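You operate a simulated robot arm through the tools that you are given. There is no shell and no other tool. Be economical: measure what you need, move in short steps, check, and stop when the job is done.

Carry out the task below with a simulated robot arm. There is one attempt and no reset: what you move stays moved.

TASK
Put the blue stopper on top of the silver filters tin. Take the stopper from the brown table and leave it on the spanner there. Take the dustpan on the brown table and put it away on the shelf under the press bench. Take the white boat on the brown table and put it away on the top of the grey tile. Do these in any order.

It is judged by the outcome, as a careful person would: the job done as asked, and still so three seconds after it is handed in. It fails if anything else is knocked over, pushed out of place, dropped, spilled or broken. Lids that push on must go on centred and level and be pressed home; caps that screw on are set level and turned clockwise until they are tight.

THE ROBOT
A 6-joint arm with a two-finger gripper on a trunk, on a base that drives. Base frame: it is fixed to the floor where the robot stands at the start and does not move with it; the origin is under the middle of the robot, x ahead of it, y to its left, z up. Readings come in cm, rad, newtons and seconds.
With the tool pointing down near the work surface it reaches from about 24 to 48 cm from the robot's upright axis, wherever it stands. Its first joint turns from -2.007 to 2.007 rad. Places, roughly: blue stopper (4x4x4 cm) [50, 20, 90]; dustpan (14x13x8 cm) [110, -340, 80]; filters tin [50, 75, 100]; shelf under the press bench [820, 130, 20]; spanner (16x5x2 cm) [80, -440, 80]; stopper (4x4x3 cm) [60, -450, 80]; top of the grey tile (22x18 cm) [260, 386, 76]; white boat (8x4x3 cm) [120, -300, 80]. Payload 2.1 kg.
Tool frame: the origin (TCP) lies between the finger pads and is the grasp point; the fingertips stand 2 cm ahead of it; z points along the fingers, y is the line along which they close. The gripper opens to 10 cm. The gripper's body begins 6.3 cm behind the TCP.
Orientation is that of the tool frame in the base frame, as a unit quaternion [w, x, y, z]. With the fingers straight down and closing along the base's y, the tool's x points along the base's -x, its y along +y and its z along -z.

THE INTERFACE
- The arm moves only by the tool move_arm. Its arguments are lists of equal length, an entry for each row: "xyz": the shift along the tool's x, y, z in cm, a list of three; "dr": the turn, a rotation vector about the tool's x, y, z in rad, a list of three; "gripper": the finger opening in cm, from 0 to 10. In form: {"xyz": [[x, y, z], ...], "dr": [[ax, ay, az], ...], "gripper": [gripper, ...]}. A call has 1 to 8 rows; each row shifts and turns the commanded pose from where the row before left it, along the tool's axes as they then stand. Each row takes 0.2 s and may step no farther than 5 cm and 0.15 rad from the row before; otherwise, or with a gripper value out of range, the whole call is refused. Where a pose cannot be reached the arm comes as near as it can. A force on the tool above 40 N (or 10 N above the force at the start of the call, whichever is more), or a blocked arm, ends the call early, and 0.2 s more pass. Each finger travels about 15.3 cm/s and halts on what it meets, pressing with about 30 N; the grip force reading is that of the motor and also rises with nothing between the fingers. The clock runs only during rows and for 0.2 s after the last one: add rows that do not move to give the fingers time. The reply holds the time, the measured pose of the TCP, the force on the tool along the base axes, the opening and the grip force, in the units named above and with some noise, with the torque about the TCP (base axes, N m) and any sound that the robot's microphone picked up.
- Cameras (640 x 400 px; columns grow to the right, rows downward): "scene" is now at [0.28, 17.46, 147.54]; the picture's right is [0.49, -0.87, 0.00], its down [-0.71, -0.40, -0.58] and it looks along [0.50, 0.28, -0.82] (base axes); focal length 265 px, centre (320, 200). "wrist" rides on the gripper at [7, -1.8, -9.9] in the tool frame; the picture's right is [0.26, 0.97, 0.00], its down [-0.75, 0.20, -0.63] and it looks along [-0.61, 0.16, 0.78] (tool axes); focal length 230 px, centre (320, 200). There is no depth. A picture from a camera that has moved, and an enlarged one, comes with that camera's place and axes in the base frame and with its lens.
- capture(camera): a new picture of that camera. It takes no simulated time.
- move_column(by): slides the trunk up (or, below 0, down) by that many cm; the arm and the scene camera ride with it, the base frame stays. It gives what a move gives, with no picture.
- steer(legs): drives the robot by 1 to 6 legs, each [ahead, turn to the left] in cm and rad, along the robot's own axes; the way and the turn of a leg run together, so that a leg with both is an arc; at most 150 cm and 3.142 rad a leg. The arm and the cameras ride along, it lands a little off, and it stops where it bumps. It gives what a move gives.
- head_to(pan, tilt): turns the head with the scene camera to pan (to the left, within 2.705 rad either way) and tilt (down, from -0.506 to 1.204), counted from straight ahead of the robot. It gives what a move gives.
- close_up(camera, box): a new picture of the part [left, top, right, bottom] of that camera's present view, enlarged. It takes no simulated time.
- sign_off(): hands the job in; it is judged then, once.

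Go step by step. Nothing tells you exact positions but the pictures and the camera data: compare them with the known pose of the tool, close in by small moves and look again before you grip or let go. The budget is 165 turns and 112 pictures, counting those below and the enlarged ones. Unless the task says otherwise, let go and move clear before handing in, and close with one line.

The tools are called after "Call:" as a command line: name --argument value ..., lists and objects as JSON in quotes. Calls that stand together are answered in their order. move_arm: Moves the arm, as the interface text tells. Its arguments: {"type":"object","properties":{"xyz":{"type":"array"},"dr":{"type":"array"},"gripper":{"type":"array"}},"required":["xyz","dr","gripper"]} The other tools are called the same way: move_column (by) slides the trunk up or down; steer (legs) drives the base; head_to (pan, tilt) turns the head that bears the scene camera; capture (camera) takes a picture; close_up (camera, box) takes an enlarged picture of a part of a camera's view; sign_off () hands the job in.

At the start:

```text
time: 0.0
tcp_pos: [12.79, 28.26, 112.77]
ee_rot: [0.0, 0.0, 1.0, 0.0]
ft_force: [0.1, 0.5, 0.3]
torque: [0.01, -0.01, 0.0]
grip_width: 10.0
grip_force: 0.1
trunk travel left (down, up): [-69.3, 29.7]
robot x, y, heading: [-0.27, -0.12, 0.004]
head pan, tilt: [0.515, 0.958]
```

scene: 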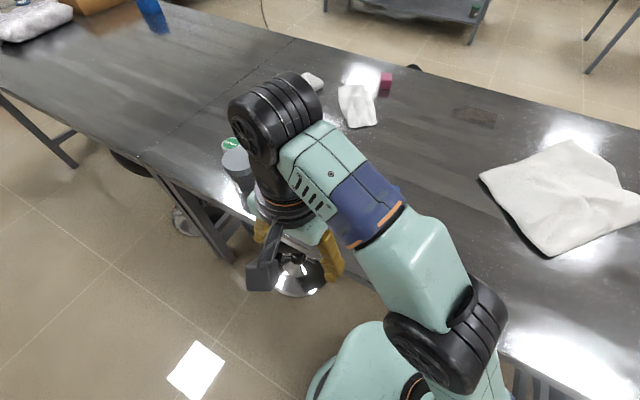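
wrist: 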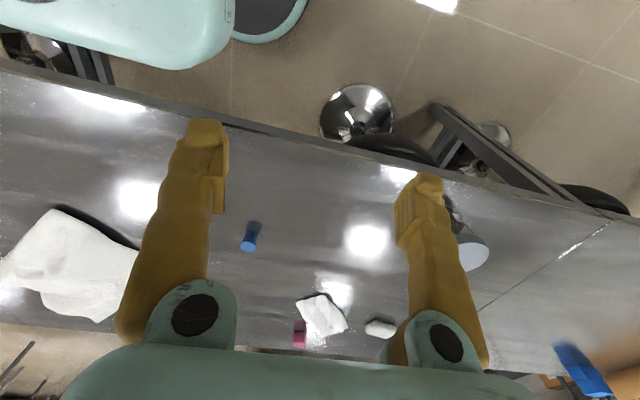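

I see the bench in front with a blue stopper near [45, 21] and a grey cylinder farther left. I'll look closer at the left part of the bench and at the stopper.

Call:
close_up --camera "wrist" --box '[200, 180, 520, 380]'

Call:
head_to --pan 1.1 --tilt 0.75

Call:
capture --camera "scene"

```text
2.00 times, centred on (360, 280) of wrist
camera zoom: at [5.77, 26.48, 122.76], right [-0.26, 0.97, 0.0], down [0.75, 0.2, 0.63], along [0.61, 0.16, -0.78], focal length 460 px, centre (240, 40)
```

zoom: 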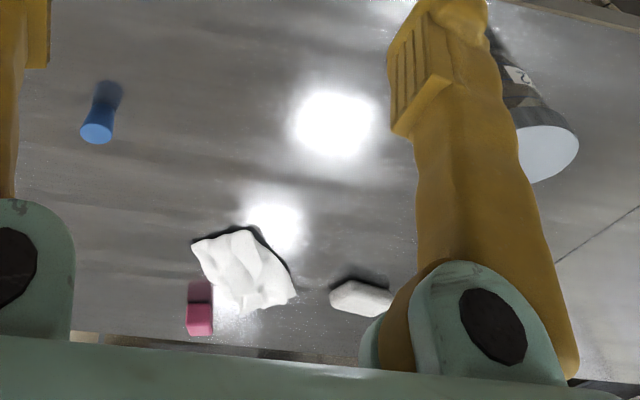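

```text
time: 1.0
tcp_pos: [12.83, 28.27, 112.81]
ee_rot: [0.001, 0.0, 1.0, 0.0]
ft_force: [-0.3, 0.0, -0.3]
torque: [0.01, -0.01, 0.0]
grip_width: 10.0
grip_force: 0.1
trunk travel left (down, up): [-69.3, 29.7]
robot x, y, heading: [-0.09, 0.2, 0.003]
head pan, tilt: [1.1, 0.75]
```

```text
108 pictures are left
camera scene: at [-2.24, 21.29, 149.14], right [0.89, -0.45, 0.0], down [-0.31, -0.61, -0.73], along [0.33, 0.65, -0.68], focal length 265 px, centre (320, 200)
```

scene: 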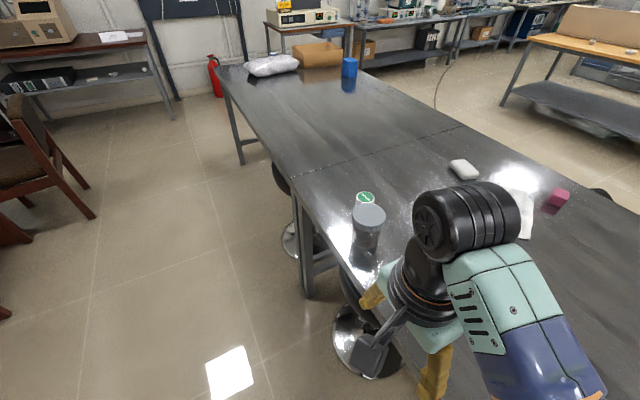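

A silver jar with a grey lid stands at the bench's near edge with a small green-labelled item behind it. I'll zoom in on it.

Call:
close_up --camera "scene" --box '[320, 170, 420, 270]'

Call:
close_up --camera "scene" --box '[220, 40, 400, 120]'

```text
4.00 times, centred on (370, 220) of scene
camera zoom: at [-2.24, 21.29, 149.14], right [0.89, -0.45, 0.0], down [-0.31, -0.61, -0.73], along [0.33, 0.65, -0.68], focal length 1058 px, centre (120, 120)
```

zoom: 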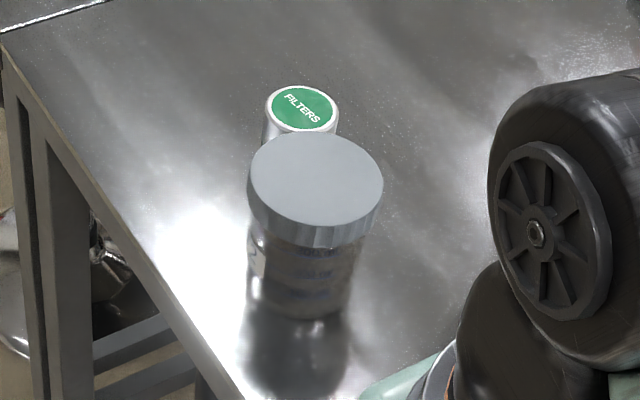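

```text
3.56 times, centred on (310, 80) of scene
camera zoom: at [-2.24, 21.29, 149.14], right [0.89, -0.45, 0.0], down [-0.31, -0.61, -0.73], along [0.33, 0.65, -0.68], focal length 941 px, centre (356, 627)
```

zoom: 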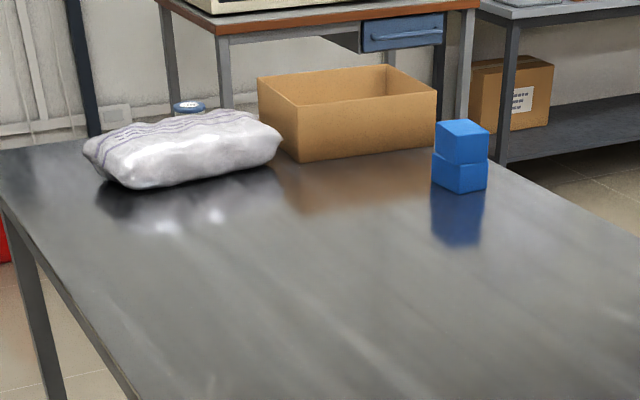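

The FILTERS tin is the small one behind the big jar, near [37, 68]. I'll turn to stand alongside the bench, facing +y, so both stopper and tin come within reach.

Call:
steer --legs '[[0, 1.567], [20, 0]]'

Call:
head_to --pan -1.2 --tilt 0.9

Call:
capture --camera "scene"

```text
time: 6.4
tcp_pos: [-28.25, 32.58, 112.71]
ee_rot: [0.0, 0.707, -0.707, 0.0]
ft_force: [0.0, 0.2, 0.6]
torque: [-0.02, -0.05, 0.01]
grip_width: 10.01
grip_force: 0.1
trunk travel left (down, up): [-69.3, 29.7]
robot x, y, heading: [-0.34, 19.77, 1.571]
head pan, tilt: [1.1, 0.75]
```

```text
time: 8.5
tcp_pos: [-28.28, 32.63, 112.91]
ee_rot: [0.0, -0.707, 0.707, 0.0]
ft_force: [0.8, 0.9, -0.4]
torque: [-0.05, 0.01, 0.02]
grip_width: 9.98
grip_force: 0.0
trunk travel left (down, up): [-69.3, 29.7]
robot x, y, heading: [0.03, 19.96, 1.57]
head pan, tilt: [-1.201, 0.901]
```

```text
105 pictures are left
camera scene: at [-6.97, 16.52, 147.96], right [0.36, -0.93, 0.0], down [-0.73, -0.28, -0.62], along [0.58, 0.23, -0.78], focal length 265 px, centre (320, 200)
```

scene: 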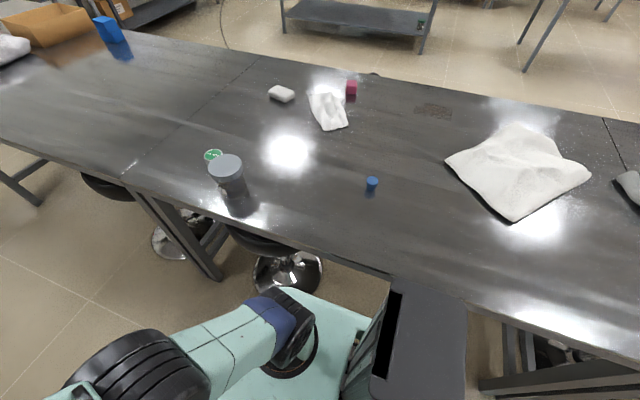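

The stopper, jar and tin are clear in view. The arm is folded to the robot's left, so I'll turn around to have the bench on the left side.

Call:
steer --legs '[[0, 3.14]]'

Call:
head_to --pan 1.2 --tilt 0.8

Call:
capture --camera "wrist"

Call:
capture --camera "scene"

```text
time: 16.3
tcp_pos: [28.18, 6.97, 112.85]
ee_rot: [0.0, 0.709, 0.705, 0.0]
ft_force: [0.0, -0.6, -0.9]
torque: [0.0, -0.02, -0.02]
grip_width: 9.97
grip_force: 0.1
trunk travel left (down, up): [-69.3, 29.7]
robot x, y, heading: [0.17, 20.18, -1.575]
head pan, tilt: [-1.201, 0.901]
```

```text
time: 18.5
tcp_pos: [28.19, 6.96, 112.86]
ee_rot: [0.0, 0.71, 0.704, 0.0]
ft_force: [0.3, 0.7, 0.3]
torque: [-0.02, 0.0, 0.03]
grip_width: 10.0
grip_force: 0.1
trunk travel left (down, up): [-69.3, 29.7]
robot x, y, heading: [-0.39, 19.89, -1.581]
head pan, tilt: [1.201, 0.799]
```

```text
104 pictures are left
camera wrist: at [26.4, 14.04, 122.76], right [0.97, 0.25, 0.0], down [0.2, -0.75, 0.63], along [0.16, -0.61, -0.78], focal length 230 px, centre (320, 200)
```

wrist: 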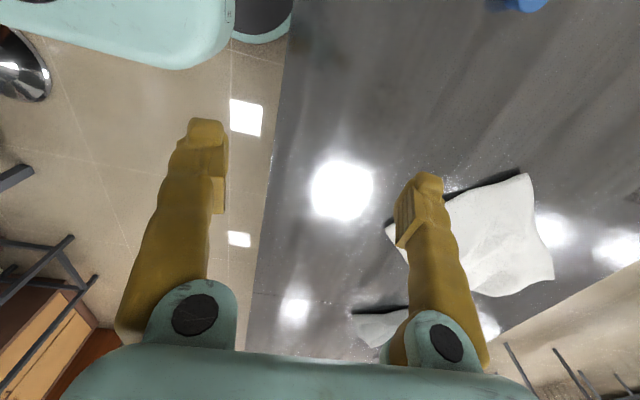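

```text
103 pictures are left
camera scene: at [21.55, 22.73, 148.75], right [-0.37, -0.93, 0.0], down [-0.67, 0.26, -0.7], along [0.65, -0.26, -0.72], focal length 265 px, centre (320, 200)
```

scene: 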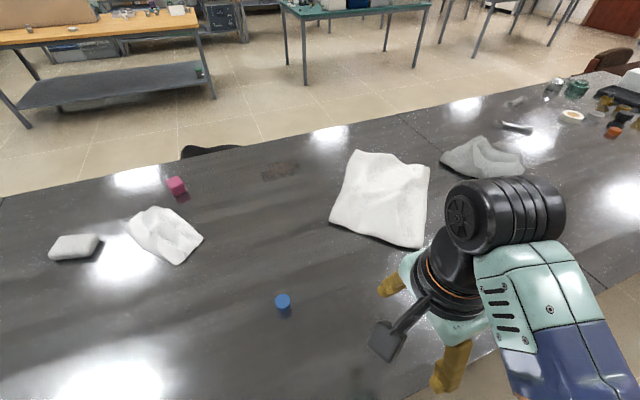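

The stopper's top is near [48.7, 20.9, 89], just out of reach. Before driving closer I'll check the base's clearance to the bench and stools.

Call:
head_to --pan 2.4 --tilt 1.2

Call:
capture --camera "scene"

```text
time: 19.9
tcp_pos: [28.22, 6.95, 112.81]
ee_rot: [0.0, 0.71, 0.705, 0.0]
ft_force: [-0.1, -0.2, -0.7]
torque: [0.01, -0.02, -0.03]
grip_width: 10.01
grip_force: 0.2
trunk travel left (down, up): [-69.3, 29.7]
robot x, y, heading: [-0.42, 20.07, -1.576]
head pan, tilt: [2.4, 1.201]
```

```text
102 pictures are left
camera scene: at [17.87, 29.8, 145.97], right [0.73, -0.68, 0.0], down [-0.63, -0.68, -0.36], along [0.25, 0.27, -0.93], focal length 265 px, centre (320, 200)
```

scene: 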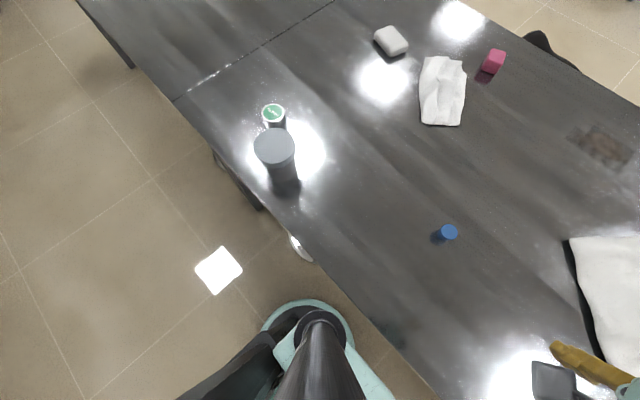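

The base is roughly flush with the bench edge (x≈22) and the stool is further at y>37. I'll shift about 4.5 cm toward the bench here.

Call:
steer --legs '[[15, 0.3], [15, -0.295], [-29, 0]]'

Call:
head_to --pan 1.6 --tilt 1.0

Call:
capture --camera "scene"

```text
time: 23.8
tcp_pos: [32.67, 6.53, 112.89]
ee_rot: [0.0, 0.706, 0.708, 0.0]
ft_force: [0.1, 0.0, -0.2]
torque: [0.0, 0.02, 0.01]
grip_width: 9.95
grip_force: 0.1
trunk travel left (down, up): [-69.3, 29.7]
robot x, y, heading: [4.07, 19.2, -1.57]
head pan, tilt: [2.4, 1.201]
```

```text
time: 24.9
tcp_pos: [32.57, 6.5, 112.95]
ee_rot: [0.0, 0.706, 0.708, 0.0]
ft_force: [0.1, 0.4, 0.5]
torque: [0.02, -0.01, -0.03]
grip_width: 9.98
grip_force: 0.1
trunk travel left (down, up): [-69.3, 29.7]
robot x, y, heading: [4.01, 19.01, -1.566]
head pan, tilt: [1.6, 1.0]
```

```text
101 pictures are left
camera scene: at [25.25, 25.33, 147.23], right [0.03, -1.0, 0.0], down [-0.84, -0.03, -0.54], along [0.54, 0.02, -0.84], focal length 265 px, centre (320, 200)
```

scene: 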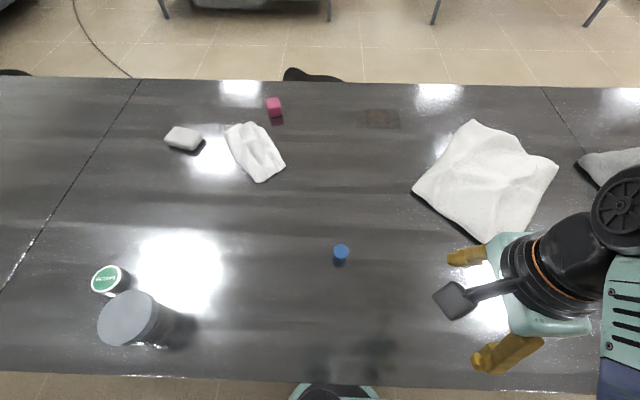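

The stopper is at about [48.9, 21.2]. I'll bring the open gripper above it and check with the wrist camera.

Call:
move_arm --xyz '[[2.9, 3.26, 2], [2.9, 3.26, 2], [2.9, 3.26, 2], [2.9, 3.26, 2], [3.0, 3.26, 2], [0, 0, 2]]' --dr '[[0, 0, 0], [0, 0, 0], [0, 0, 0], [0, 0, 0], [0, 0, 0], [0, 0, 0]]' --gripper '[8, 8, 8, 8, 8, 8]'

Call:
capture --camera "wrist"

Call:
capture --camera "scene"

```text
time: 26.3
tcp_pos: [42.64, 19.85, 98.63]
ee_rot: [0.0, 0.706, 0.708, 0.001]
ft_force: [-0.1, 1.2, 0.7]
torque: [-0.02, 0.01, 0.0]
grip_width: 8.0
grip_force: 0.1
out of reach, approached as far as the arm can: row 2, 3, 4, 5
trunk travel left (down, up): [-69.3, 29.7]
robot x, y, heading: [4.46, 19.19, -1.567]
head pan, tilt: [1.6, 1.0]
```

```text
100 pictures are left
camera wrist: at [40.84, 26.91, 108.58], right [0.97, 0.26, 0.0], down [0.2, -0.75, 0.63], along [0.16, -0.61, -0.78], focal length 230 px, centre (320, 200)
```

wrist: 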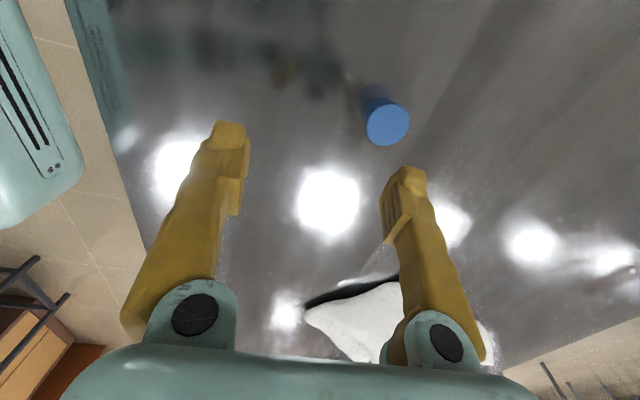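

```text
99 pictures are left
camera scene: at [25.18, 25.27, 147.25], right [0.03, -1.0, 0.0], down [-0.84, -0.03, -0.54], along [0.54, 0.02, -0.84], focal length 265 px, centre (320, 200)
```

scene: 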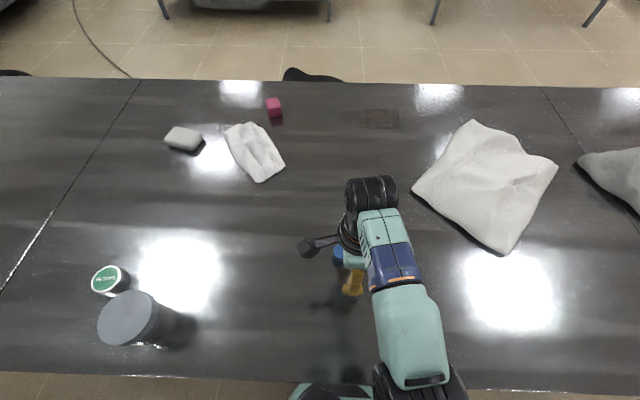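

The stopper top checks out at about [48.4, 21.2, 89]. The arm fell short at height, so I'll test the remaining reach by stepping toward it.

Call:
move_arm --xyz '[[1.4, 3, 0], [0, 2.8, 0]]' --dr '[[0, 0, 0], [0, 0, 0]]' --gripper '[8, 8]'

```text
time: 26.9
tcp_pos: [43.87, 19.7, 97.81]
ee_rot: [0.0, 0.707, 0.707, 0.0]
ft_force: [0.3, -0.3, 0.4]
torque: [0.0, -0.02, 0.01]
grip_width: 8.03
grip_force: 0.1
out of reach, approached as far as the arm can: row 1, 2
trunk travel left (down, up): [-69.3, 29.7]
robot x, y, heading: [3.99, 19.59, -1.566]
head pan, tilt: [1.6, 1.0]
```

Reach grows as the tool goes lower relative to the trunk, so I'll raise the trunk by 12 cm and then reach out lower.

Call:
move_column --by 12

Call:
move_arm --xyz '[[0, 0, 4], [0, 0, 4], [0, 0, 2], [0, 0, 0]]' --dr '[[0, 0, 0], [0, 0, 0], [0, 0, 0], [0, 0, 0]]' --gripper '[8, 8, 8, 8]'

```text
time: 28.4
tcp_pos: [44.02, 19.67, 109.86]
ee_rot: [0.0, 0.706, 0.708, 0.0]
ft_force: [-0.4, -0.2, 0.1]
torque: [0.03, 0.02, 0.0]
grip_width: 8.02
grip_force: 0.0
trunk travel left (down, up): [-81.3, 17.7]
robot x, y, heading: [4.51, 19.31, -1.566]
head pan, tilt: [1.6, 1.0]
```

```text
time: 29.4
tcp_pos: [43.76, 19.82, 99.71]
ee_rot: [0.001, 0.707, 0.708, 0.0]
ft_force: [0.8, 0.2, -1.0]
torque: [-0.03, -0.04, 0.01]
grip_width: 7.99
grip_force: 0.1
trunk travel left (down, up): [-81.3, 17.7]
robot x, y, heading: [4.3, 19.34, -1.567]
head pan, tilt: [1.6, 1.0]
```

Now shift over the stopper at the present height.

Call:
move_arm --xyz '[[0.7, 2.4, 0], [0.7, 2.3, 0], [0, 0, 0]]' --dr '[[0, 0, 0], [0, 0, 0], [0, 0, 0]]' --gripper '[8, 8, 8]'

Call:
capture --camera "wrist"

```text
time: 30.2
tcp_pos: [45.87, 20.54, 99.64]
ee_rot: [0.0, 0.706, 0.708, -0.001]
ft_force: [-0.9, -0.2, -0.1]
torque: [0.08, -0.01, -0.01]
grip_width: 7.99
grip_force: 0.1
out of reach, approached as far as the arm can: row 1, 2
trunk travel left (down, up): [-81.3, 17.7]
robot x, y, heading: [4.58, 18.84, -1.568]
head pan, tilt: [1.6, 1.0]
```

```text
98 pictures are left
camera wrist: at [44.0, 27.57, 109.61], right [0.97, 0.26, 0.0], down [0.2, -0.75, 0.63], along [0.16, -0.61, -0.78], focal length 230 px, centre (320, 200)
```

wrist: 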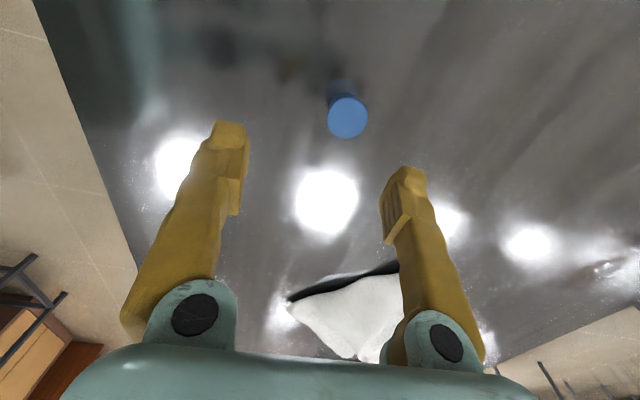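

Still about 2.5 cm short in x. I'll raise the trunk a further 12 cm and lower the arm as much, then extend.

Call:
move_column --by 12

Call:
move_arm --xyz '[[0, 0, 4], [0, 0, 4], [0, 0, 4], [0.5, 1.3, 0], [0, 1.2, 0], [0, 0, 0]]' --dr '[[0, 0, 0], [0, 0, 0], [0, 0, 0], [0, 0, 0], [0, 0, 0], [0, 0, 0]]' --gripper '[8, 8, 8, 8, 8, 8]'

Call:
capture --camera "wrist"

```text
time: 31.7
tcp_pos: [45.95, 20.61, 111.59]
ee_rot: [0.0, 0.706, 0.708, 0.0]
ft_force: [-0.3, 0.6, -0.4]
torque: [-0.02, -0.02, -0.01]
grip_width: 8.01
grip_force: 0.0
trunk travel left (down, up): [-93.3, 5.7]
robot x, y, heading: [4.54, 19.31, -1.567]
head pan, tilt: [1.6, 1.0]
```

```text
time: 33.1
tcp_pos: [45.13, 20.38, 99.92]
ee_rot: [0.0, 0.706, 0.708, 0.0]
ft_force: [0.7, 0.4, -0.5]
torque: [0.0, -0.01, -0.02]
grip_width: 8.0
grip_force: 0.1
out of reach, approached as far as the arm can: row 3, 4, 5
trunk travel left (down, up): [-93.3, 5.7]
robot x, y, heading: [4.37, 18.91, -1.565]
head pan, tilt: [1.6, 1.0]
```

```text
97 pictures are left
camera wrist: at [43.35, 27.52, 109.8], right [0.97, 0.26, 0.0], down [0.2, -0.75, 0.63], along [0.16, -0.61, -0.78], focal length 230 px, centre (320, 200)
```

wrist: 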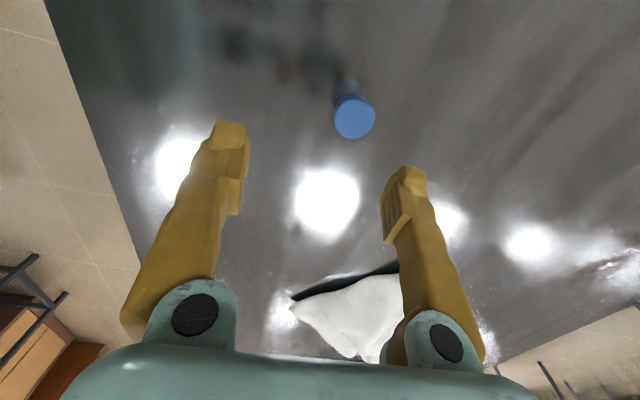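

The arm mount seems to sit ahead of the robot's centre, so turning left will bring it closer to the bench. I'll turn by 0.6 rad and look.

Call:
steer --legs '[[0, 0.6]]'

Call:
capture --camera "scene"

```text
time: 35.2
tcp_pos: [37.42, 43.32, 99.99]
ee_rot: [0.0, 0.468, 0.884, 0.001]
ft_force: [0.3, 0.1, 0.3]
torque: [0.0, 0.0, 0.05]
grip_width: 8.02
grip_force: 0.1
trunk travel left (down, up): [-93.3, 5.7]
robot x, y, heading: [4.49, 19.13, -0.971]
head pan, tilt: [1.6, 1.0]
```

```text
96 pictures are left
camera scene: at [18.13, 35.97, 171.23], right [0.59, -0.81, 0.0], down [-0.68, -0.5, -0.54], along [0.44, 0.32, -0.84], focal length 265 px, centre (320, 200)
```

scene: 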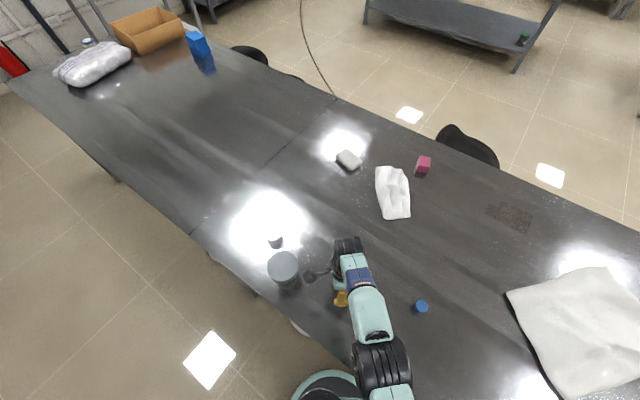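

I'll swing the tool back over the stopper from this closer stance.

Call:
move_arm --xyz '[[-4.1, -0.5, 0], [-4.1, -0.5, 0], [-4.1, -0.5, 0], [-4.1, -0.5, 0], [-4.1, -0.6, 0], [-4.0, -0.6, 0], [0, 0, 0]]' --dr '[[0, 0, 0], [0, 0, 0], [0, 0, 0], [0, 0, 0], [0, 0, 0], [0, 0, 0], [0, 0, 0]]' --gripper '[8, 8, 8, 8, 8, 8, 8]'

Call:
capture --camera "wrist"

```text
time: 36.8
tcp_pos: [48.44, 21.2, 99.98]
ee_rot: [0.001, 0.466, 0.885, -0.001]
ft_force: [0.0, 0.7, -0.5]
torque: [-0.03, 0.01, 0.02]
grip_width: 7.98
grip_force: 0.2
trunk travel left (down, up): [-93.3, 5.7]
robot x, y, heading: [4.38, 19.0, -0.969]
head pan, tilt: [1.6, 1.0]
```

```text
95 pictures are left
camera wrist: at [43.05, 26.0, 109.8], right [0.65, 0.76, 0.0], down [0.59, -0.51, 0.63], along [0.48, -0.41, -0.78], focal length 230 px, centre (320, 200)
```

wrist: 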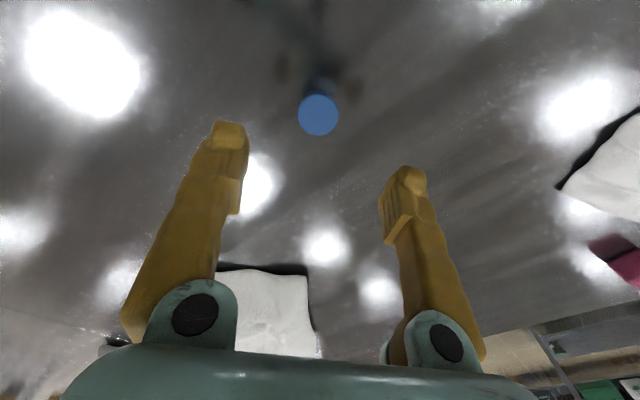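

Aligned. I'll descend partway and check the height before gripping.

Call:
move_arm --xyz '[[0, 0, 4], [0, 0, 4], [0, 0, 1.5], [0, 0, 0]]' --dr '[[0, 0, 0], [0, 0, 0], [0, 0, 0], [0, 0, 0]]' --gripper '[8, 8, 8, 8]'

Call:
capture --camera "wrist"

Call:
close_up --camera "scene" --box '[340, 240, 500, 340]'

```text
time: 38.0
tcp_pos: [49.02, 21.38, 94.36]
ee_rot: [0.03, 0.466, 0.884, 0.022]
ft_force: [0.2, 0.3, 0.4]
torque: [-0.01, -0.01, 0.04]
grip_width: 8.0
grip_force: 0.0
out of reach, approached as far as the arm can: row 1, 2, 3
trunk travel left (down, up): [-93.3, 5.7]
robot x, y, heading: [4.46, 19.07, -0.97]
head pan, tilt: [1.6, 1.0]
stopped in row 4: the arm was blocked; the commanded pose is now the measured one
```

```text
94 pictures are left
camera wrist: at [42.81, 26.0, 103.9], right [0.65, 0.76, 0.06], down [0.54, -0.51, 0.66], along [0.53, -0.4, -0.74], focal length 230 px, centre (320, 200)
```

wrist: 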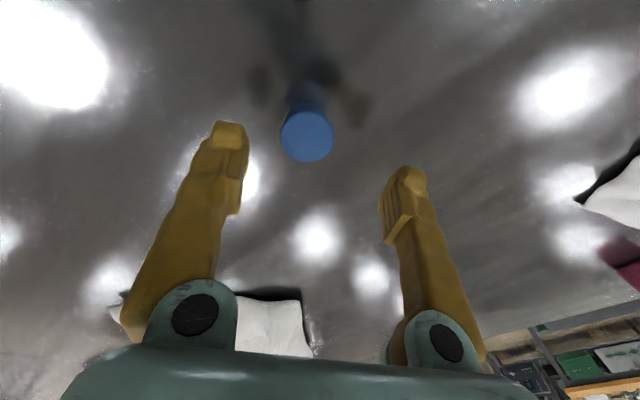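

```text
4.00 times, centred on (420, 290) of scene
camera zoom: at [18.1, 36.01, 171.23], right [0.59, -0.81, 0.0], down [-0.68, -0.5, -0.54], along [0.44, 0.32, -0.84], focal length 1058 px, centre (-80, -160)
```

zoom: 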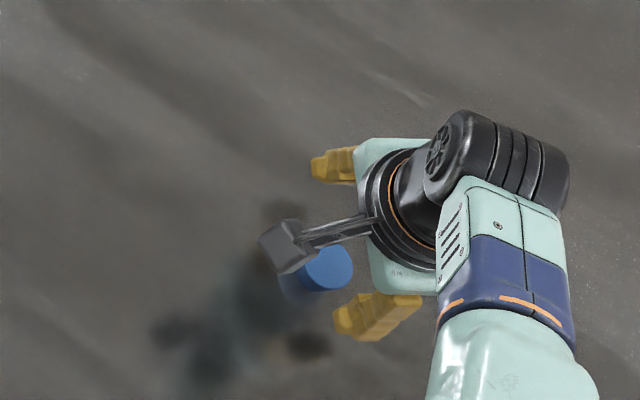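

The trunk is a bit too high for this depth and the tool tilted slightly. I'll raise and level the tool, then lower the trunk.

Call:
move_arm --xyz '[[0, 0, -4], [0, 0, -4], [0, 0, -4], [0, 0, 0]]' --dr '[[0.067, 0.033, 0], [0, 0, 0], [0, 0, 0], [0, 0, 0]]' --gripper '[8, 8, 8, 8]'

Call:
move_column --by -13

Call:
capture --camera "wrist"

```text
time: 39.0
tcp_pos: [48.6, 21.24, 106.38]
ee_rot: [-0.002, 0.468, 0.884, -0.001]
ft_force: [0.2, 0.3, -0.7]
torque: [-0.04, 0.01, 0.0]
grip_width: 7.98
grip_force: 0.0
trunk travel left (down, up): [-93.3, 5.7]
robot x, y, heading: [4.07, 19.16, -0.97]
head pan, tilt: [1.6, 1.0]
```

```text
time: 40.5
tcp_pos: [48.58, 21.19, 93.44]
ee_rot: [-0.002, 0.467, 0.884, 0.0]
ft_force: [0.3, -1.1, -0.6]
torque: [0.01, -0.01, -0.02]
grip_width: 8.0
grip_force: 0.1
trunk travel left (down, up): [-80.3, 18.7]
robot x, y, heading: [4.22, 19.25, -0.971]
head pan, tilt: [1.6, 1.0]
```

```text
92 pictures are left
camera wrist: at [43.14, 25.98, 103.24], right [0.65, 0.76, 0.0], down [0.59, -0.51, 0.63], along [0.47, -0.41, -0.78], focal length 230 px, centre (320, 200)
```

wrist: 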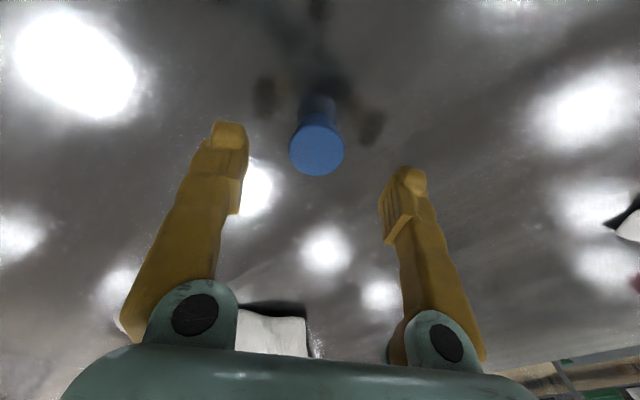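

The stopper is centred between the fingers. I'll descend to about z=88 and look before closing.

Call:
move_arm --xyz '[[0, 0, 2], [0, 0, 2], [0, 0, 1.4], [0, 0, 0]]' --dr '[[0, 0, 0], [0, 0, 0], [0, 0, 0], [0, 0, 0]]' --gripper '[8, 8, 8, 8]'

Call:
capture --camera "wrist"

```text
time: 41.4
tcp_pos: [48.72, 21.36, 88.91]
ee_rot: [0.004, 0.467, 0.884, 0.004]
ft_force: [-4.1, 3.5, 19.6]
torque: [-0.51, 0.93, -0.28]
grip_width: 8.33
grip_force: 3.3
trunk travel left (down, up): [-80.3, 18.7]
robot x, y, heading: [4.34, 19.12, -0.974]
head pan, tilt: [1.6, 1.0]
stopped in row 4: the force on the tool passed its limit at 52 N (the readings are from after the stop); the commanded pose is now the measured one
```

```text
91 pictures are left
camera wrist: at [43.15, 26.15, 98.73], right [0.65, 0.76, 0.01], down [0.58, -0.51, 0.63], along [0.49, -0.41, -0.77], focal length 230 px, centre (320, 200)
```

wrist: 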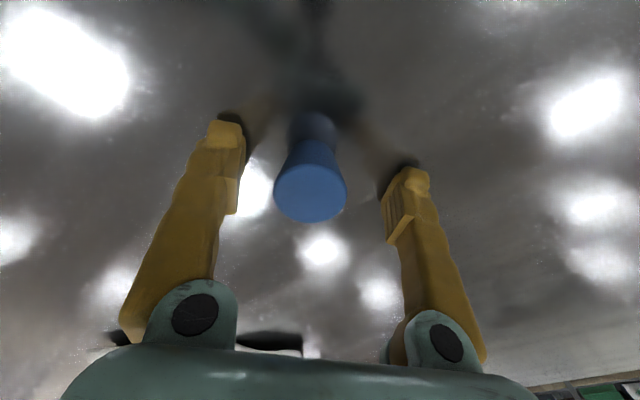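

Fingertips met the bench (surface ≈ z 86.9); with that height the stopper is at [47.6, 21.9]. I'll lift a touch, shift over it and close gently.

Call:
move_arm --xyz '[[0, 0, -0.7], [1.0, -0.6, 0], [0, 0, 0]]' --dr '[[0, 0, 0], [0, 0, 0], [0, 0, 0]]' --gripper '[8, 8, 8]'

Call:
move_arm --xyz '[[0, 0, 0], [0, 0, 0], [0, 0, 0], [0, 0, 0]]' --dr '[[0, 0, 0], [0, 0, 0], [0, 0, 0], [0, 0, 0]]' --gripper '[5, 4, 2.5, 2]'

Call:
capture --camera "wrist"

```text
time: 42.2
tcp_pos: [47.92, 21.77, 89.31]
ee_rot: [0.003, 0.467, 0.884, 0.004]
ft_force: [-0.4, -0.4, 0.2]
torque: [0.03, 0.05, -0.02]
grip_width: 7.99
grip_force: 0.1
trunk travel left (down, up): [-80.3, 18.7]
robot x, y, heading: [3.9, 19.19, -0.969]
head pan, tilt: [1.6, 1.0]
```

```text
time: 43.2
tcp_pos: [47.85, 21.82, 89.35]
ee_rot: [0.004, 0.467, 0.884, 0.003]
ft_force: [0.2, 0.0, 0.2]
torque: [0.03, -0.01, 0.05]
grip_width: 2.72
grip_force: 30.0
trunk travel left (down, up): [-80.3, 18.7]
robot x, y, heading: [4.33, 19.2, -0.971]
head pan, tilt: [1.6, 1.0]
```

```text
90 pictures are left
camera wrist: at [42.3, 26.54, 99.23], right [0.65, 0.76, 0.01], down [0.58, -0.51, 0.63], along [0.48, -0.41, -0.77], focal length 230 px, centre (320, 200)
```

wrist: 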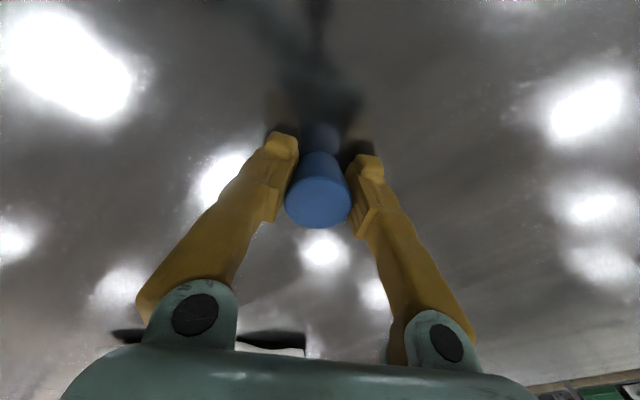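

The stopper is held (2.7 cm). I'll lift it with the trunk, then turn parallel to the bench and back up toward the tin.

Call:
move_column --by 18

Call:
steer --legs '[[0, -0.6], [-25, 0.24], [-25, -0.24]]'

Call:
head_to --pan 2.0 --tilt 1.1

Call:
capture --camera "scene"

Call:
capture --camera "wrist"

```text
time: 45.2
tcp_pos: [47.91, 21.71, 107.4]
ee_rot: [0.004, 0.467, 0.884, 0.004]
ft_force: [-1.2, 0.8, -0.9]
torque: [-0.01, 0.01, 0.02]
grip_width: 2.71
grip_force: 30.3
trunk travel left (down, up): [-98.3, 0.7]
robot x, y, heading: [4.29, 18.89, -0.969]
head pan, tilt: [1.6, 1.0]
```

```text
time: 50.0
tcp_pos: [35.83, 45.44, 107.08]
ee_rot: [0.003, 0.708, 0.706, 0.003]
ft_force: [0.6, 0.7, -1.3]
torque: [0.03, -0.01, 0.0]
grip_width: 2.77
grip_force: 30.0
trunk travel left (down, up): [-98.3, 0.7]
robot x, y, heading: [-0.9, 68.49, -1.578]
head pan, tilt: [1.6, 1.0]
```

```text
time: 50.9
tcp_pos: [35.89, 45.63, 107.36]
ee_rot: [0.004, 0.709, 0.706, 0.003]
ft_force: [0.4, 0.8, -0.7]
torque: [-0.03, -0.01, 0.02]
grip_width: 2.76
grip_force: 30.2
trunk travel left (down, up): [-98.3, 0.7]
robot x, y, heading: [-1.17, 68.56, -1.578]
head pan, tilt: [2.0, 1.1]
```

```text
89 pictures are left
camera scene: at [18.33, 76.75, 175.57], right [0.41, -0.91, 0.0], down [-0.81, -0.37, -0.45], along [0.41, 0.19, -0.89], focal length 265 px, centre (320, 200)
```

scene: 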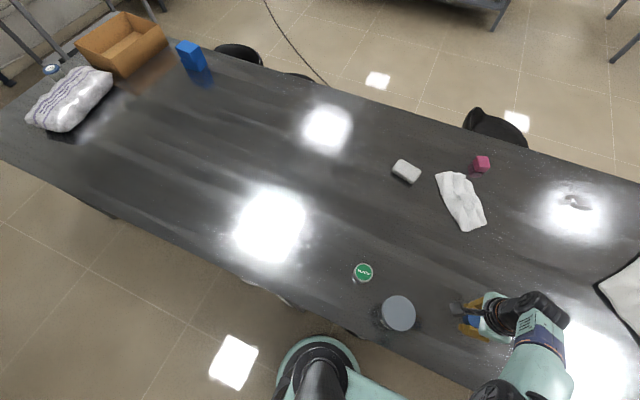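

```text
88 pictures are left
camera wrist: at [33.98, 52.82, 117.24], right [0.97, 0.25, 0.01], down [0.19, -0.75, 0.63], along [0.17, -0.61, -0.77], focal length 230 px, centre (320, 200)
```

wrist: 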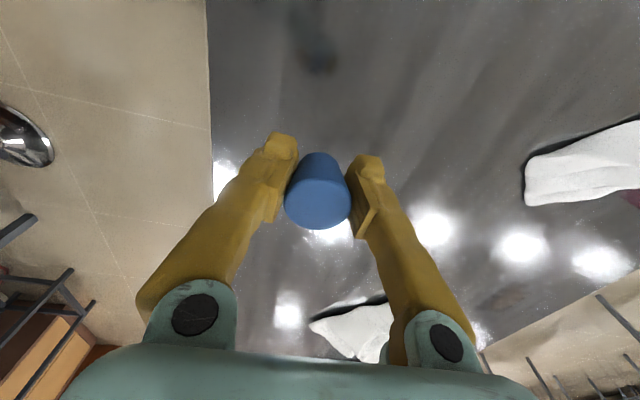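

The tin's top is about [39.7, 71.6, 91]; the jar next to it peaks near z 96. I'll carry the stopper over, staying at z 107.

Call:
move_arm --xyz '[[4.35, 0.62, 0], [4.35, 0.62, 0], [4.35, 0.62, 0], [4.35, 0.62, 0], [4.35, 0.62, 0], [4.3, 0.62, 0], [0, 0, 0]]' --dr '[[0, 0, 0], [0, 0, 0], [0, 0, 0], [0, 0, 0], [0, 0, 0], [0, 0, 0], [0, 0, 0]]' --gripper '[2, 2, 2, 2, 2, 2, 2]'

Call:
capture --camera "wrist"

Call:
close_up --camera "scene" --box '[300, 220, 460, 340]'

```text
time: 52.5
tcp_pos: [39.55, 71.71, 107.38]
ee_rot: [0.004, 0.709, 0.706, 0.002]
ft_force: [-0.8, 0.0, 0.4]
torque: [-0.03, 0.02, 0.0]
grip_width: 2.74
grip_force: 29.7
trunk travel left (down, up): [-98.3, 0.7]
robot x, y, heading: [-1.66, 68.35, -1.576]
head pan, tilt: [2.0, 1.1]
```

```text
87 pictures are left
camera wrist: at [37.73, 78.79, 117.23], right [0.97, 0.25, 0.01], down [0.19, -0.75, 0.63], along [0.17, -0.61, -0.77], focal length 230 px, centre (320, 200)
```

wrist: 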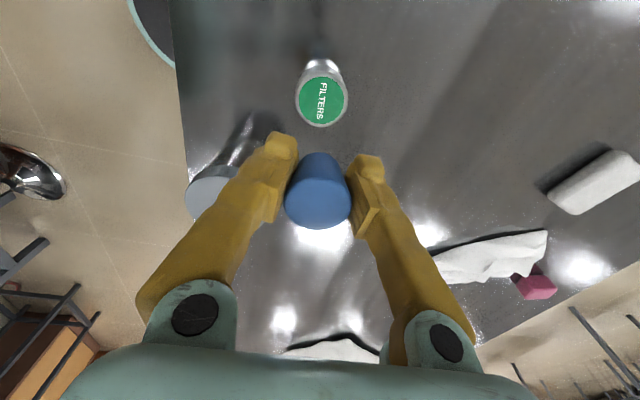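

```text
3.33 times, centred on (380, 280) of scene
camera zoom: at [18.34, 76.58, 175.57], right [0.41, -0.91, 0.0], down [-0.81, -0.37, -0.45], along [0.41, 0.19, -0.89], focal length 882 px, centre (120, -67)
```

zoom: 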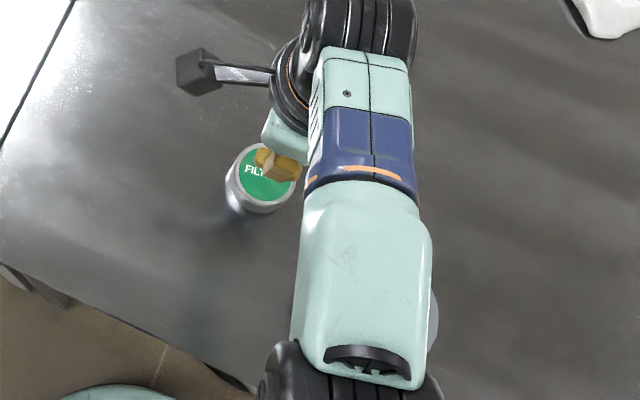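

The tin top is at [40.2, 71.6, ~91.3]. I'll adjust slightly and lower to just above it.

Call:
move_arm --xyz '[[-0.1, 0.6, 3], [0, 0, 4], [0, 0, 3.4], [0, 0, 0]]' --dr '[[0, 0, 0], [0, 0, 0], [0, 0, 0], [0, 0, 0]]' --gripper '[2, 2, 2, 2]'

Call:
capture --camera "wrist"

Call:
close_up --camera "scene" --box '[300, 220, 460, 340]'

```text
time: 53.5
tcp_pos: [37.21, 70.86, 97.86]
ee_rot: [0.005, 0.708, 0.706, 0.002]
ft_force: [-0.4, -0.9, -0.1]
torque: [0.0, -0.01, -0.02]
grip_width: 2.72
grip_force: 30.4
out of reach, approached as far as the arm can: row 1, 2, 3
trunk travel left (down, up): [-98.3, 0.7]
robot x, y, heading: [-1.76, 68.28, -1.58]
head pan, tilt: [2.0, 1.1]
```

```text
85 pictures are left
camera wrist: at [35.32, 77.94, 107.73], right [0.97, 0.25, 0.01], down [0.19, -0.75, 0.63], along [0.17, -0.61, -0.77], focal length 230 px, centre (320, 200)
```

wrist: 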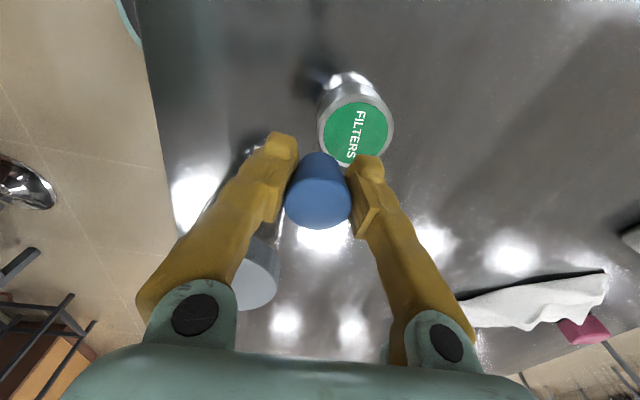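

```text
3.33 times, centred on (380, 280) of scene
camera zoom: at [18.34, 76.67, 175.57], right [0.41, -0.91, 0.0], down [-0.81, -0.37, -0.45], along [0.41, 0.19, -0.89], focal length 882 px, centre (120, -67)
```

zoom: 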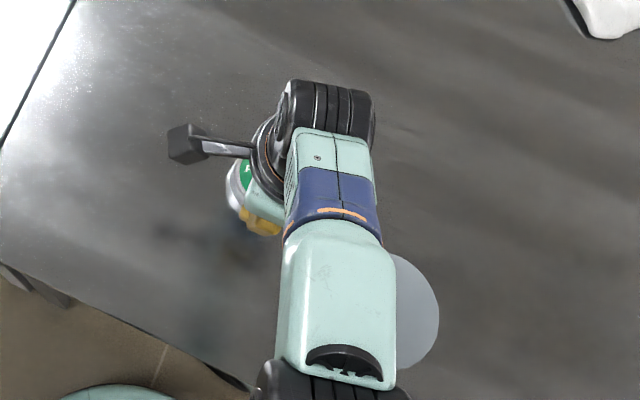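

The trunk is too high again for this depth; I'll lift the arm, lower the trunk by 10 and align over the tin.

Call:
move_arm --xyz '[[0, 0, -4], [0.5, 1.2, -3.5], [0.5, 1.4, -3.5], [0, 0, 0]]' --dr '[[0, 0, 0], [0, 0, 0], [0, 0, 0], [0, 0, 0]]' --gripper '[2, 2, 2, 2]'

Call:
move_column --by -11

Call:
capture --camera "wrist"

Call:
head_to --pan 2.6 --tilt 1.0

Call:
capture --camera "scene"

```text
time: 54.5
tcp_pos: [39.75, 71.85, 109.07]
ee_rot: [0.004, 0.709, 0.705, 0.002]
ft_force: [0.9, -0.4, 0.6]
torque: [0.0, -0.03, -0.01]
grip_width: 2.76
grip_force: 29.6
trunk travel left (down, up): [-98.3, 0.7]
robot x, y, heading: [-1.39, 68.17, -1.58]
head pan, tilt: [2.0, 1.1]
```

```text
time: 55.9
tcp_pos: [39.82, 71.82, 97.97]
ee_rot: [0.004, 0.709, 0.705, 0.001]
ft_force: [0.4, -0.1, 0.3]
torque: [0.03, 0.01, -0.01]
grip_width: 2.78
grip_force: 30.1
trunk travel left (down, up): [-87.3, 11.7]
robot x, y, heading: [-1.59, 68.5, -1.58]
head pan, tilt: [2.0, 1.1]
```

```text
83 pictures are left
camera wrist: at [37.86, 78.93, 107.82], right [0.97, 0.25, 0.01], down [0.19, -0.75, 0.63], along [0.17, -0.61, -0.77], focal length 230 px, centre (320, 200)
```

wrist: 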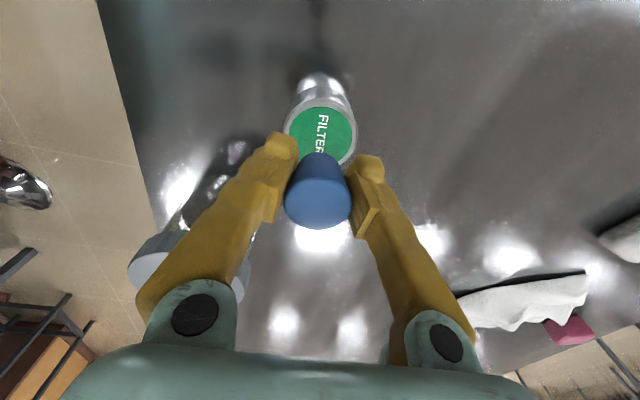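

```text
time: 56.9
tcp_pos: [39.73, 71.76, 98.0]
ee_rot: [0.005, 0.709, 0.705, 0.002]
ft_force: [-0.5, -0.2, -0.7]
torque: [-0.02, 0.0, 0.01]
grip_width: 2.76
grip_force: 30.0
trunk travel left (down, up): [-87.3, 11.7]
robot x, y, heading: [-1.34, 68.24, -1.575]
head pan, tilt: [2.601, 1.0]
```

```text
82 pictures are left
camera scene: at [16.23, 79.99, 165.23], right [0.85, -0.52, 0.0], down [-0.44, -0.72, -0.54], along [0.28, 0.46, -0.84], focal length 265 px, centre (320, 200)
```

scene: 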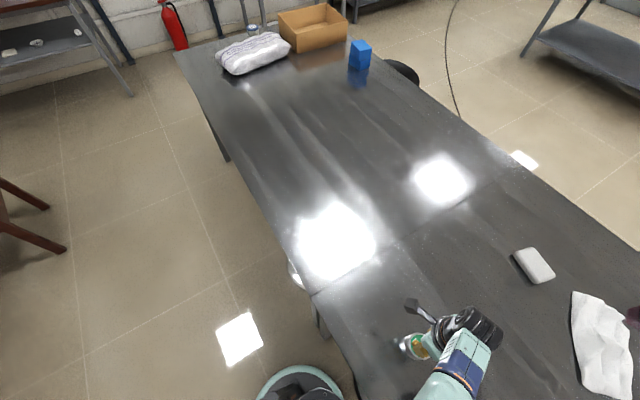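

The tin is almost straight under. I'll lower 2 cm more and check the alignment again.

Call:
move_arm --xyz '[[0.2, 0.1, 1], [0, 0, 1], [0, 0, 0]]' --dr '[[0, 0, 0], [0, 0, 0], [0, 0, 0]]' --gripper '[2, 2, 2]'

Call:
capture --camera "wrist"

Call:
close_up --camera "scene" --box '[370, 290, 490, 380]'

```text
time: 57.7
tcp_pos: [39.59, 72.01, 95.93]
ee_rot: [0.006, 0.709, 0.706, 0.002]
ft_force: [0.5, -0.2, 0.0]
torque: [-0.01, -0.02, -0.02]
grip_width: 2.77
grip_force: 30.0
trunk travel left (down, up): [-87.3, 11.7]
robot x, y, heading: [-1.24, 68.14, -1.581]
head pan, tilt: [2.601, 1.0]
```

```text
81 pictures are left
camera wrist: at [37.71, 79.08, 105.88], right [0.97, 0.25, 0.01], down [0.19, -0.75, 0.63], along [0.17, -0.61, -0.77], focal length 230 px, centre (320, 200)
```

wrist: 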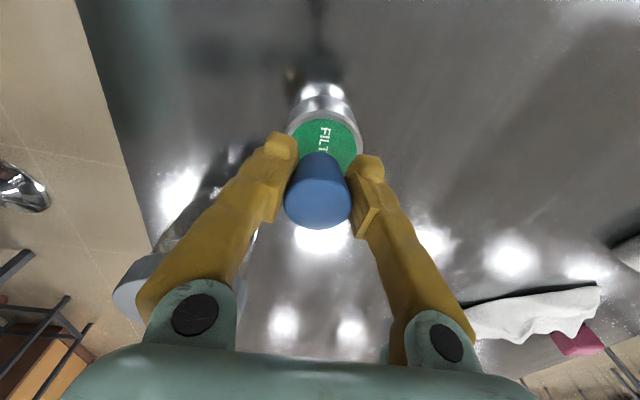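

```text
4.44 times, centred on (430, 335) of scene
camera zoom: at [16.2, 80.01, 165.23], right [0.85, -0.52, 0.0], down [-0.44, -0.72, -0.54], along [0.28, 0.46, -0.84], focal length 1176 px, centre (-169, -400)
```

zoom: 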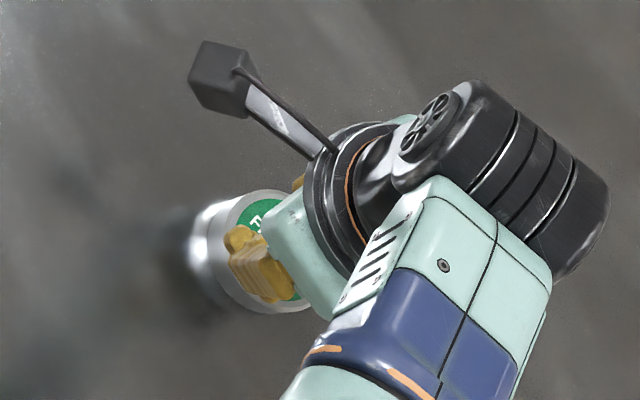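

The tin centre appears near [39.9, 72.5]. I'll nudge and lower in small steps, watching for contact force.

Call:
move_arm --xyz '[[0.4, 0.3, 0], [0, 0, 0.5], [0, 0, 0.5], [0, 0, 0]]' --dr '[[0, 0, 0], [0, 0, 0], [0, 0, 0], [0, 0, 0]]' --gripper '[2, 2, 2, 2]'

Call:
move_arm --xyz '[[0, 0, 0.3], [0, 0, 0.3], [0, 0, 0]]' --dr '[[0, 0, 0], [0, 0, 0], [0, 0, 0]]' --gripper '[2, 2, 2]'

Call:
capture --camera "wrist"

```text
time: 58.7
tcp_pos: [39.42, 71.91, 95.06]
ee_rot: [0.004, 0.709, 0.705, 0.002]
ft_force: [-0.4, 0.1, -0.8]
torque: [0.0, -0.01, 0.0]
grip_width: 2.77
grip_force: 29.9
out of reach, approached as far as the arm can: row 1
trunk travel left (down, up): [-87.3, 11.7]
robot x, y, heading: [-1.65, 68.22, -1.579]
head pan, tilt: [2.601, 1.0]
```

```text
time: 59.5
tcp_pos: [39.28, 71.75, 94.45]
ee_rot: [0.005, 0.709, 0.705, 0.002]
ft_force: [0.7, 0.3, -0.5]
torque: [-0.01, 0.0, 0.06]
grip_width: 2.79
grip_force: 29.8
out of reach, approached as far as the arm can: row 1
trunk travel left (down, up): [-87.3, 11.7]
robot x, y, heading: [-1.3, 68.71, -1.581]
head pan, tilt: [2.601, 1.0]
```

```text
79 pictures are left
camera wrist: at [37.41, 78.97, 104.31], right [0.97, 0.25, 0.01], down [0.19, -0.75, 0.63], along [0.17, -0.61, -0.77], focal length 230 px, centre (320, 200)
```

wrist: 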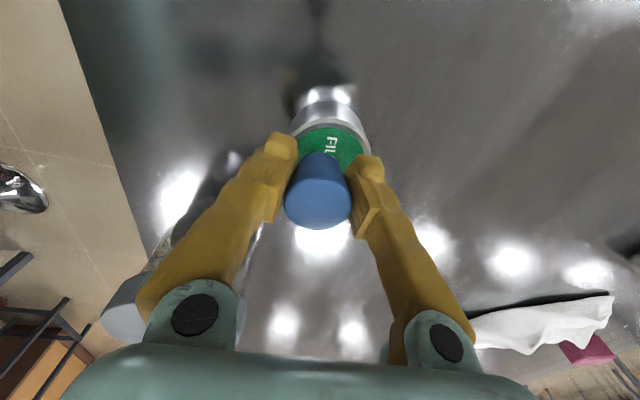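

I'm at the reach limit again. I'll lift, back the robot 9 cm further along the bench, and bring the tool back over the tin.

Call:
move_column --by 8

Call:
steer --legs '[[-9, 0]]'

Call:
move_arm --xyz '[[-4, 0.3, 0], [-4.2, 0.3, 0], [0, 0, 0]]' --dr '[[0, 0, 0], [0, 0, 0], [0, 0, 0]]' --gripper '[2, 2, 2]'

```text
time: 60.7
tcp_pos: [39.3, 72.01, 102.41]
ee_rot: [0.004, 0.709, 0.705, 0.002]
ft_force: [0.5, -0.5, -0.7]
torque: [-0.04, 0.03, -0.06]
grip_width: 2.73
grip_force: 30.0
trunk travel left (down, up): [-95.3, 3.7]
robot x, y, heading: [-1.49, 68.6, -1.583]
head pan, tilt: [2.601, 1.0]
```

```text
time: 61.8
tcp_pos: [39.88, 80.76, 102.39]
ee_rot: [0.003, 0.709, 0.705, 0.003]
ft_force: [-0.3, 0.2, -0.3]
torque: [-0.04, -0.06, 0.01]
grip_width: 2.77
grip_force: 29.9
trunk travel left (down, up): [-95.3, 3.7]
robot x, y, heading: [-0.94, 77.41, -1.579]
head pan, tilt: [2.601, 1.0]
```

```text
time: 62.6
tcp_pos: [40.31, 70.73, 102.15]
ee_rot: [-0.004, 0.71, 0.705, 0.01]
ft_force: [0.7, 0.5, 0.8]
torque: [0.03, 0.0, 0.03]
grip_width: 2.74
grip_force: 29.5
trunk travel left (down, up): [-95.3, 3.7]
robot x, y, heading: [-1.65, 77.25, -1.577]
head pan, tilt: [2.601, 1.0]
```

Now adjust back to y≈72.4 and lower the trunk to just above the tin.

Call:
move_arm --xyz '[[1.6, -0.4, 0], [0, 0, 0], [0, 0, 0]]' --dr '[[0, 0, 0], [0, 0, 0], [0, 0, 0]]' --gripper '[2, 2, 2]'

Call:
move_column --by -6.5

Call:
capture --camera "wrist"

```text
time: 63.4
tcp_pos: [39.9, 72.27, 102.22]
ee_rot: [-0.003, 0.71, 0.704, 0.01]
ft_force: [0.1, 0.3, -0.2]
torque: [-0.01, 0.01, 0.0]
grip_width: 2.77
grip_force: 30.3
trunk travel left (down, up): [-95.3, 3.7]
robot x, y, heading: [-1.71, 77.51, -1.576]
head pan, tilt: [2.601, 1.0]
```

```text
time: 64.4
tcp_pos: [39.89, 72.36, 95.76]
ee_rot: [-0.002, 0.71, 0.705, 0.01]
ft_force: [0.4, 0.4, -0.2]
torque: [-0.01, 0.03, 0.02]
grip_width: 2.74
grip_force: 29.6
trunk travel left (down, up): [-88.8, 10.2]
robot x, y, heading: [-1.38, 77.62, -1.574]
head pan, tilt: [2.601, 1.0]
```

```text
78 pictures are left
camera wrist: at [38.04, 79.23, 105.66], right [0.97, 0.25, 0.01], down [0.19, -0.76, 0.62], along [0.17, -0.6, -0.79], focal length 230 px, centre (320, 200)
```

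wrist: 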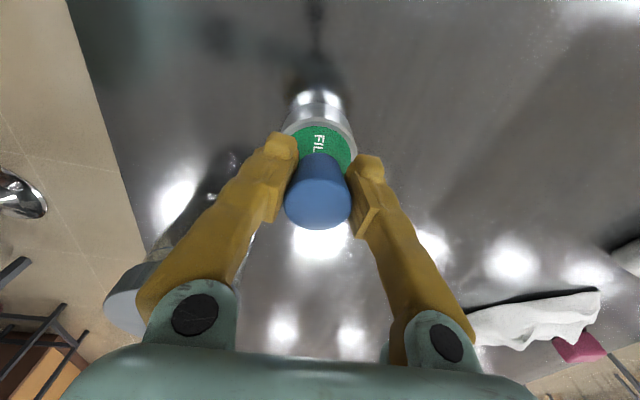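

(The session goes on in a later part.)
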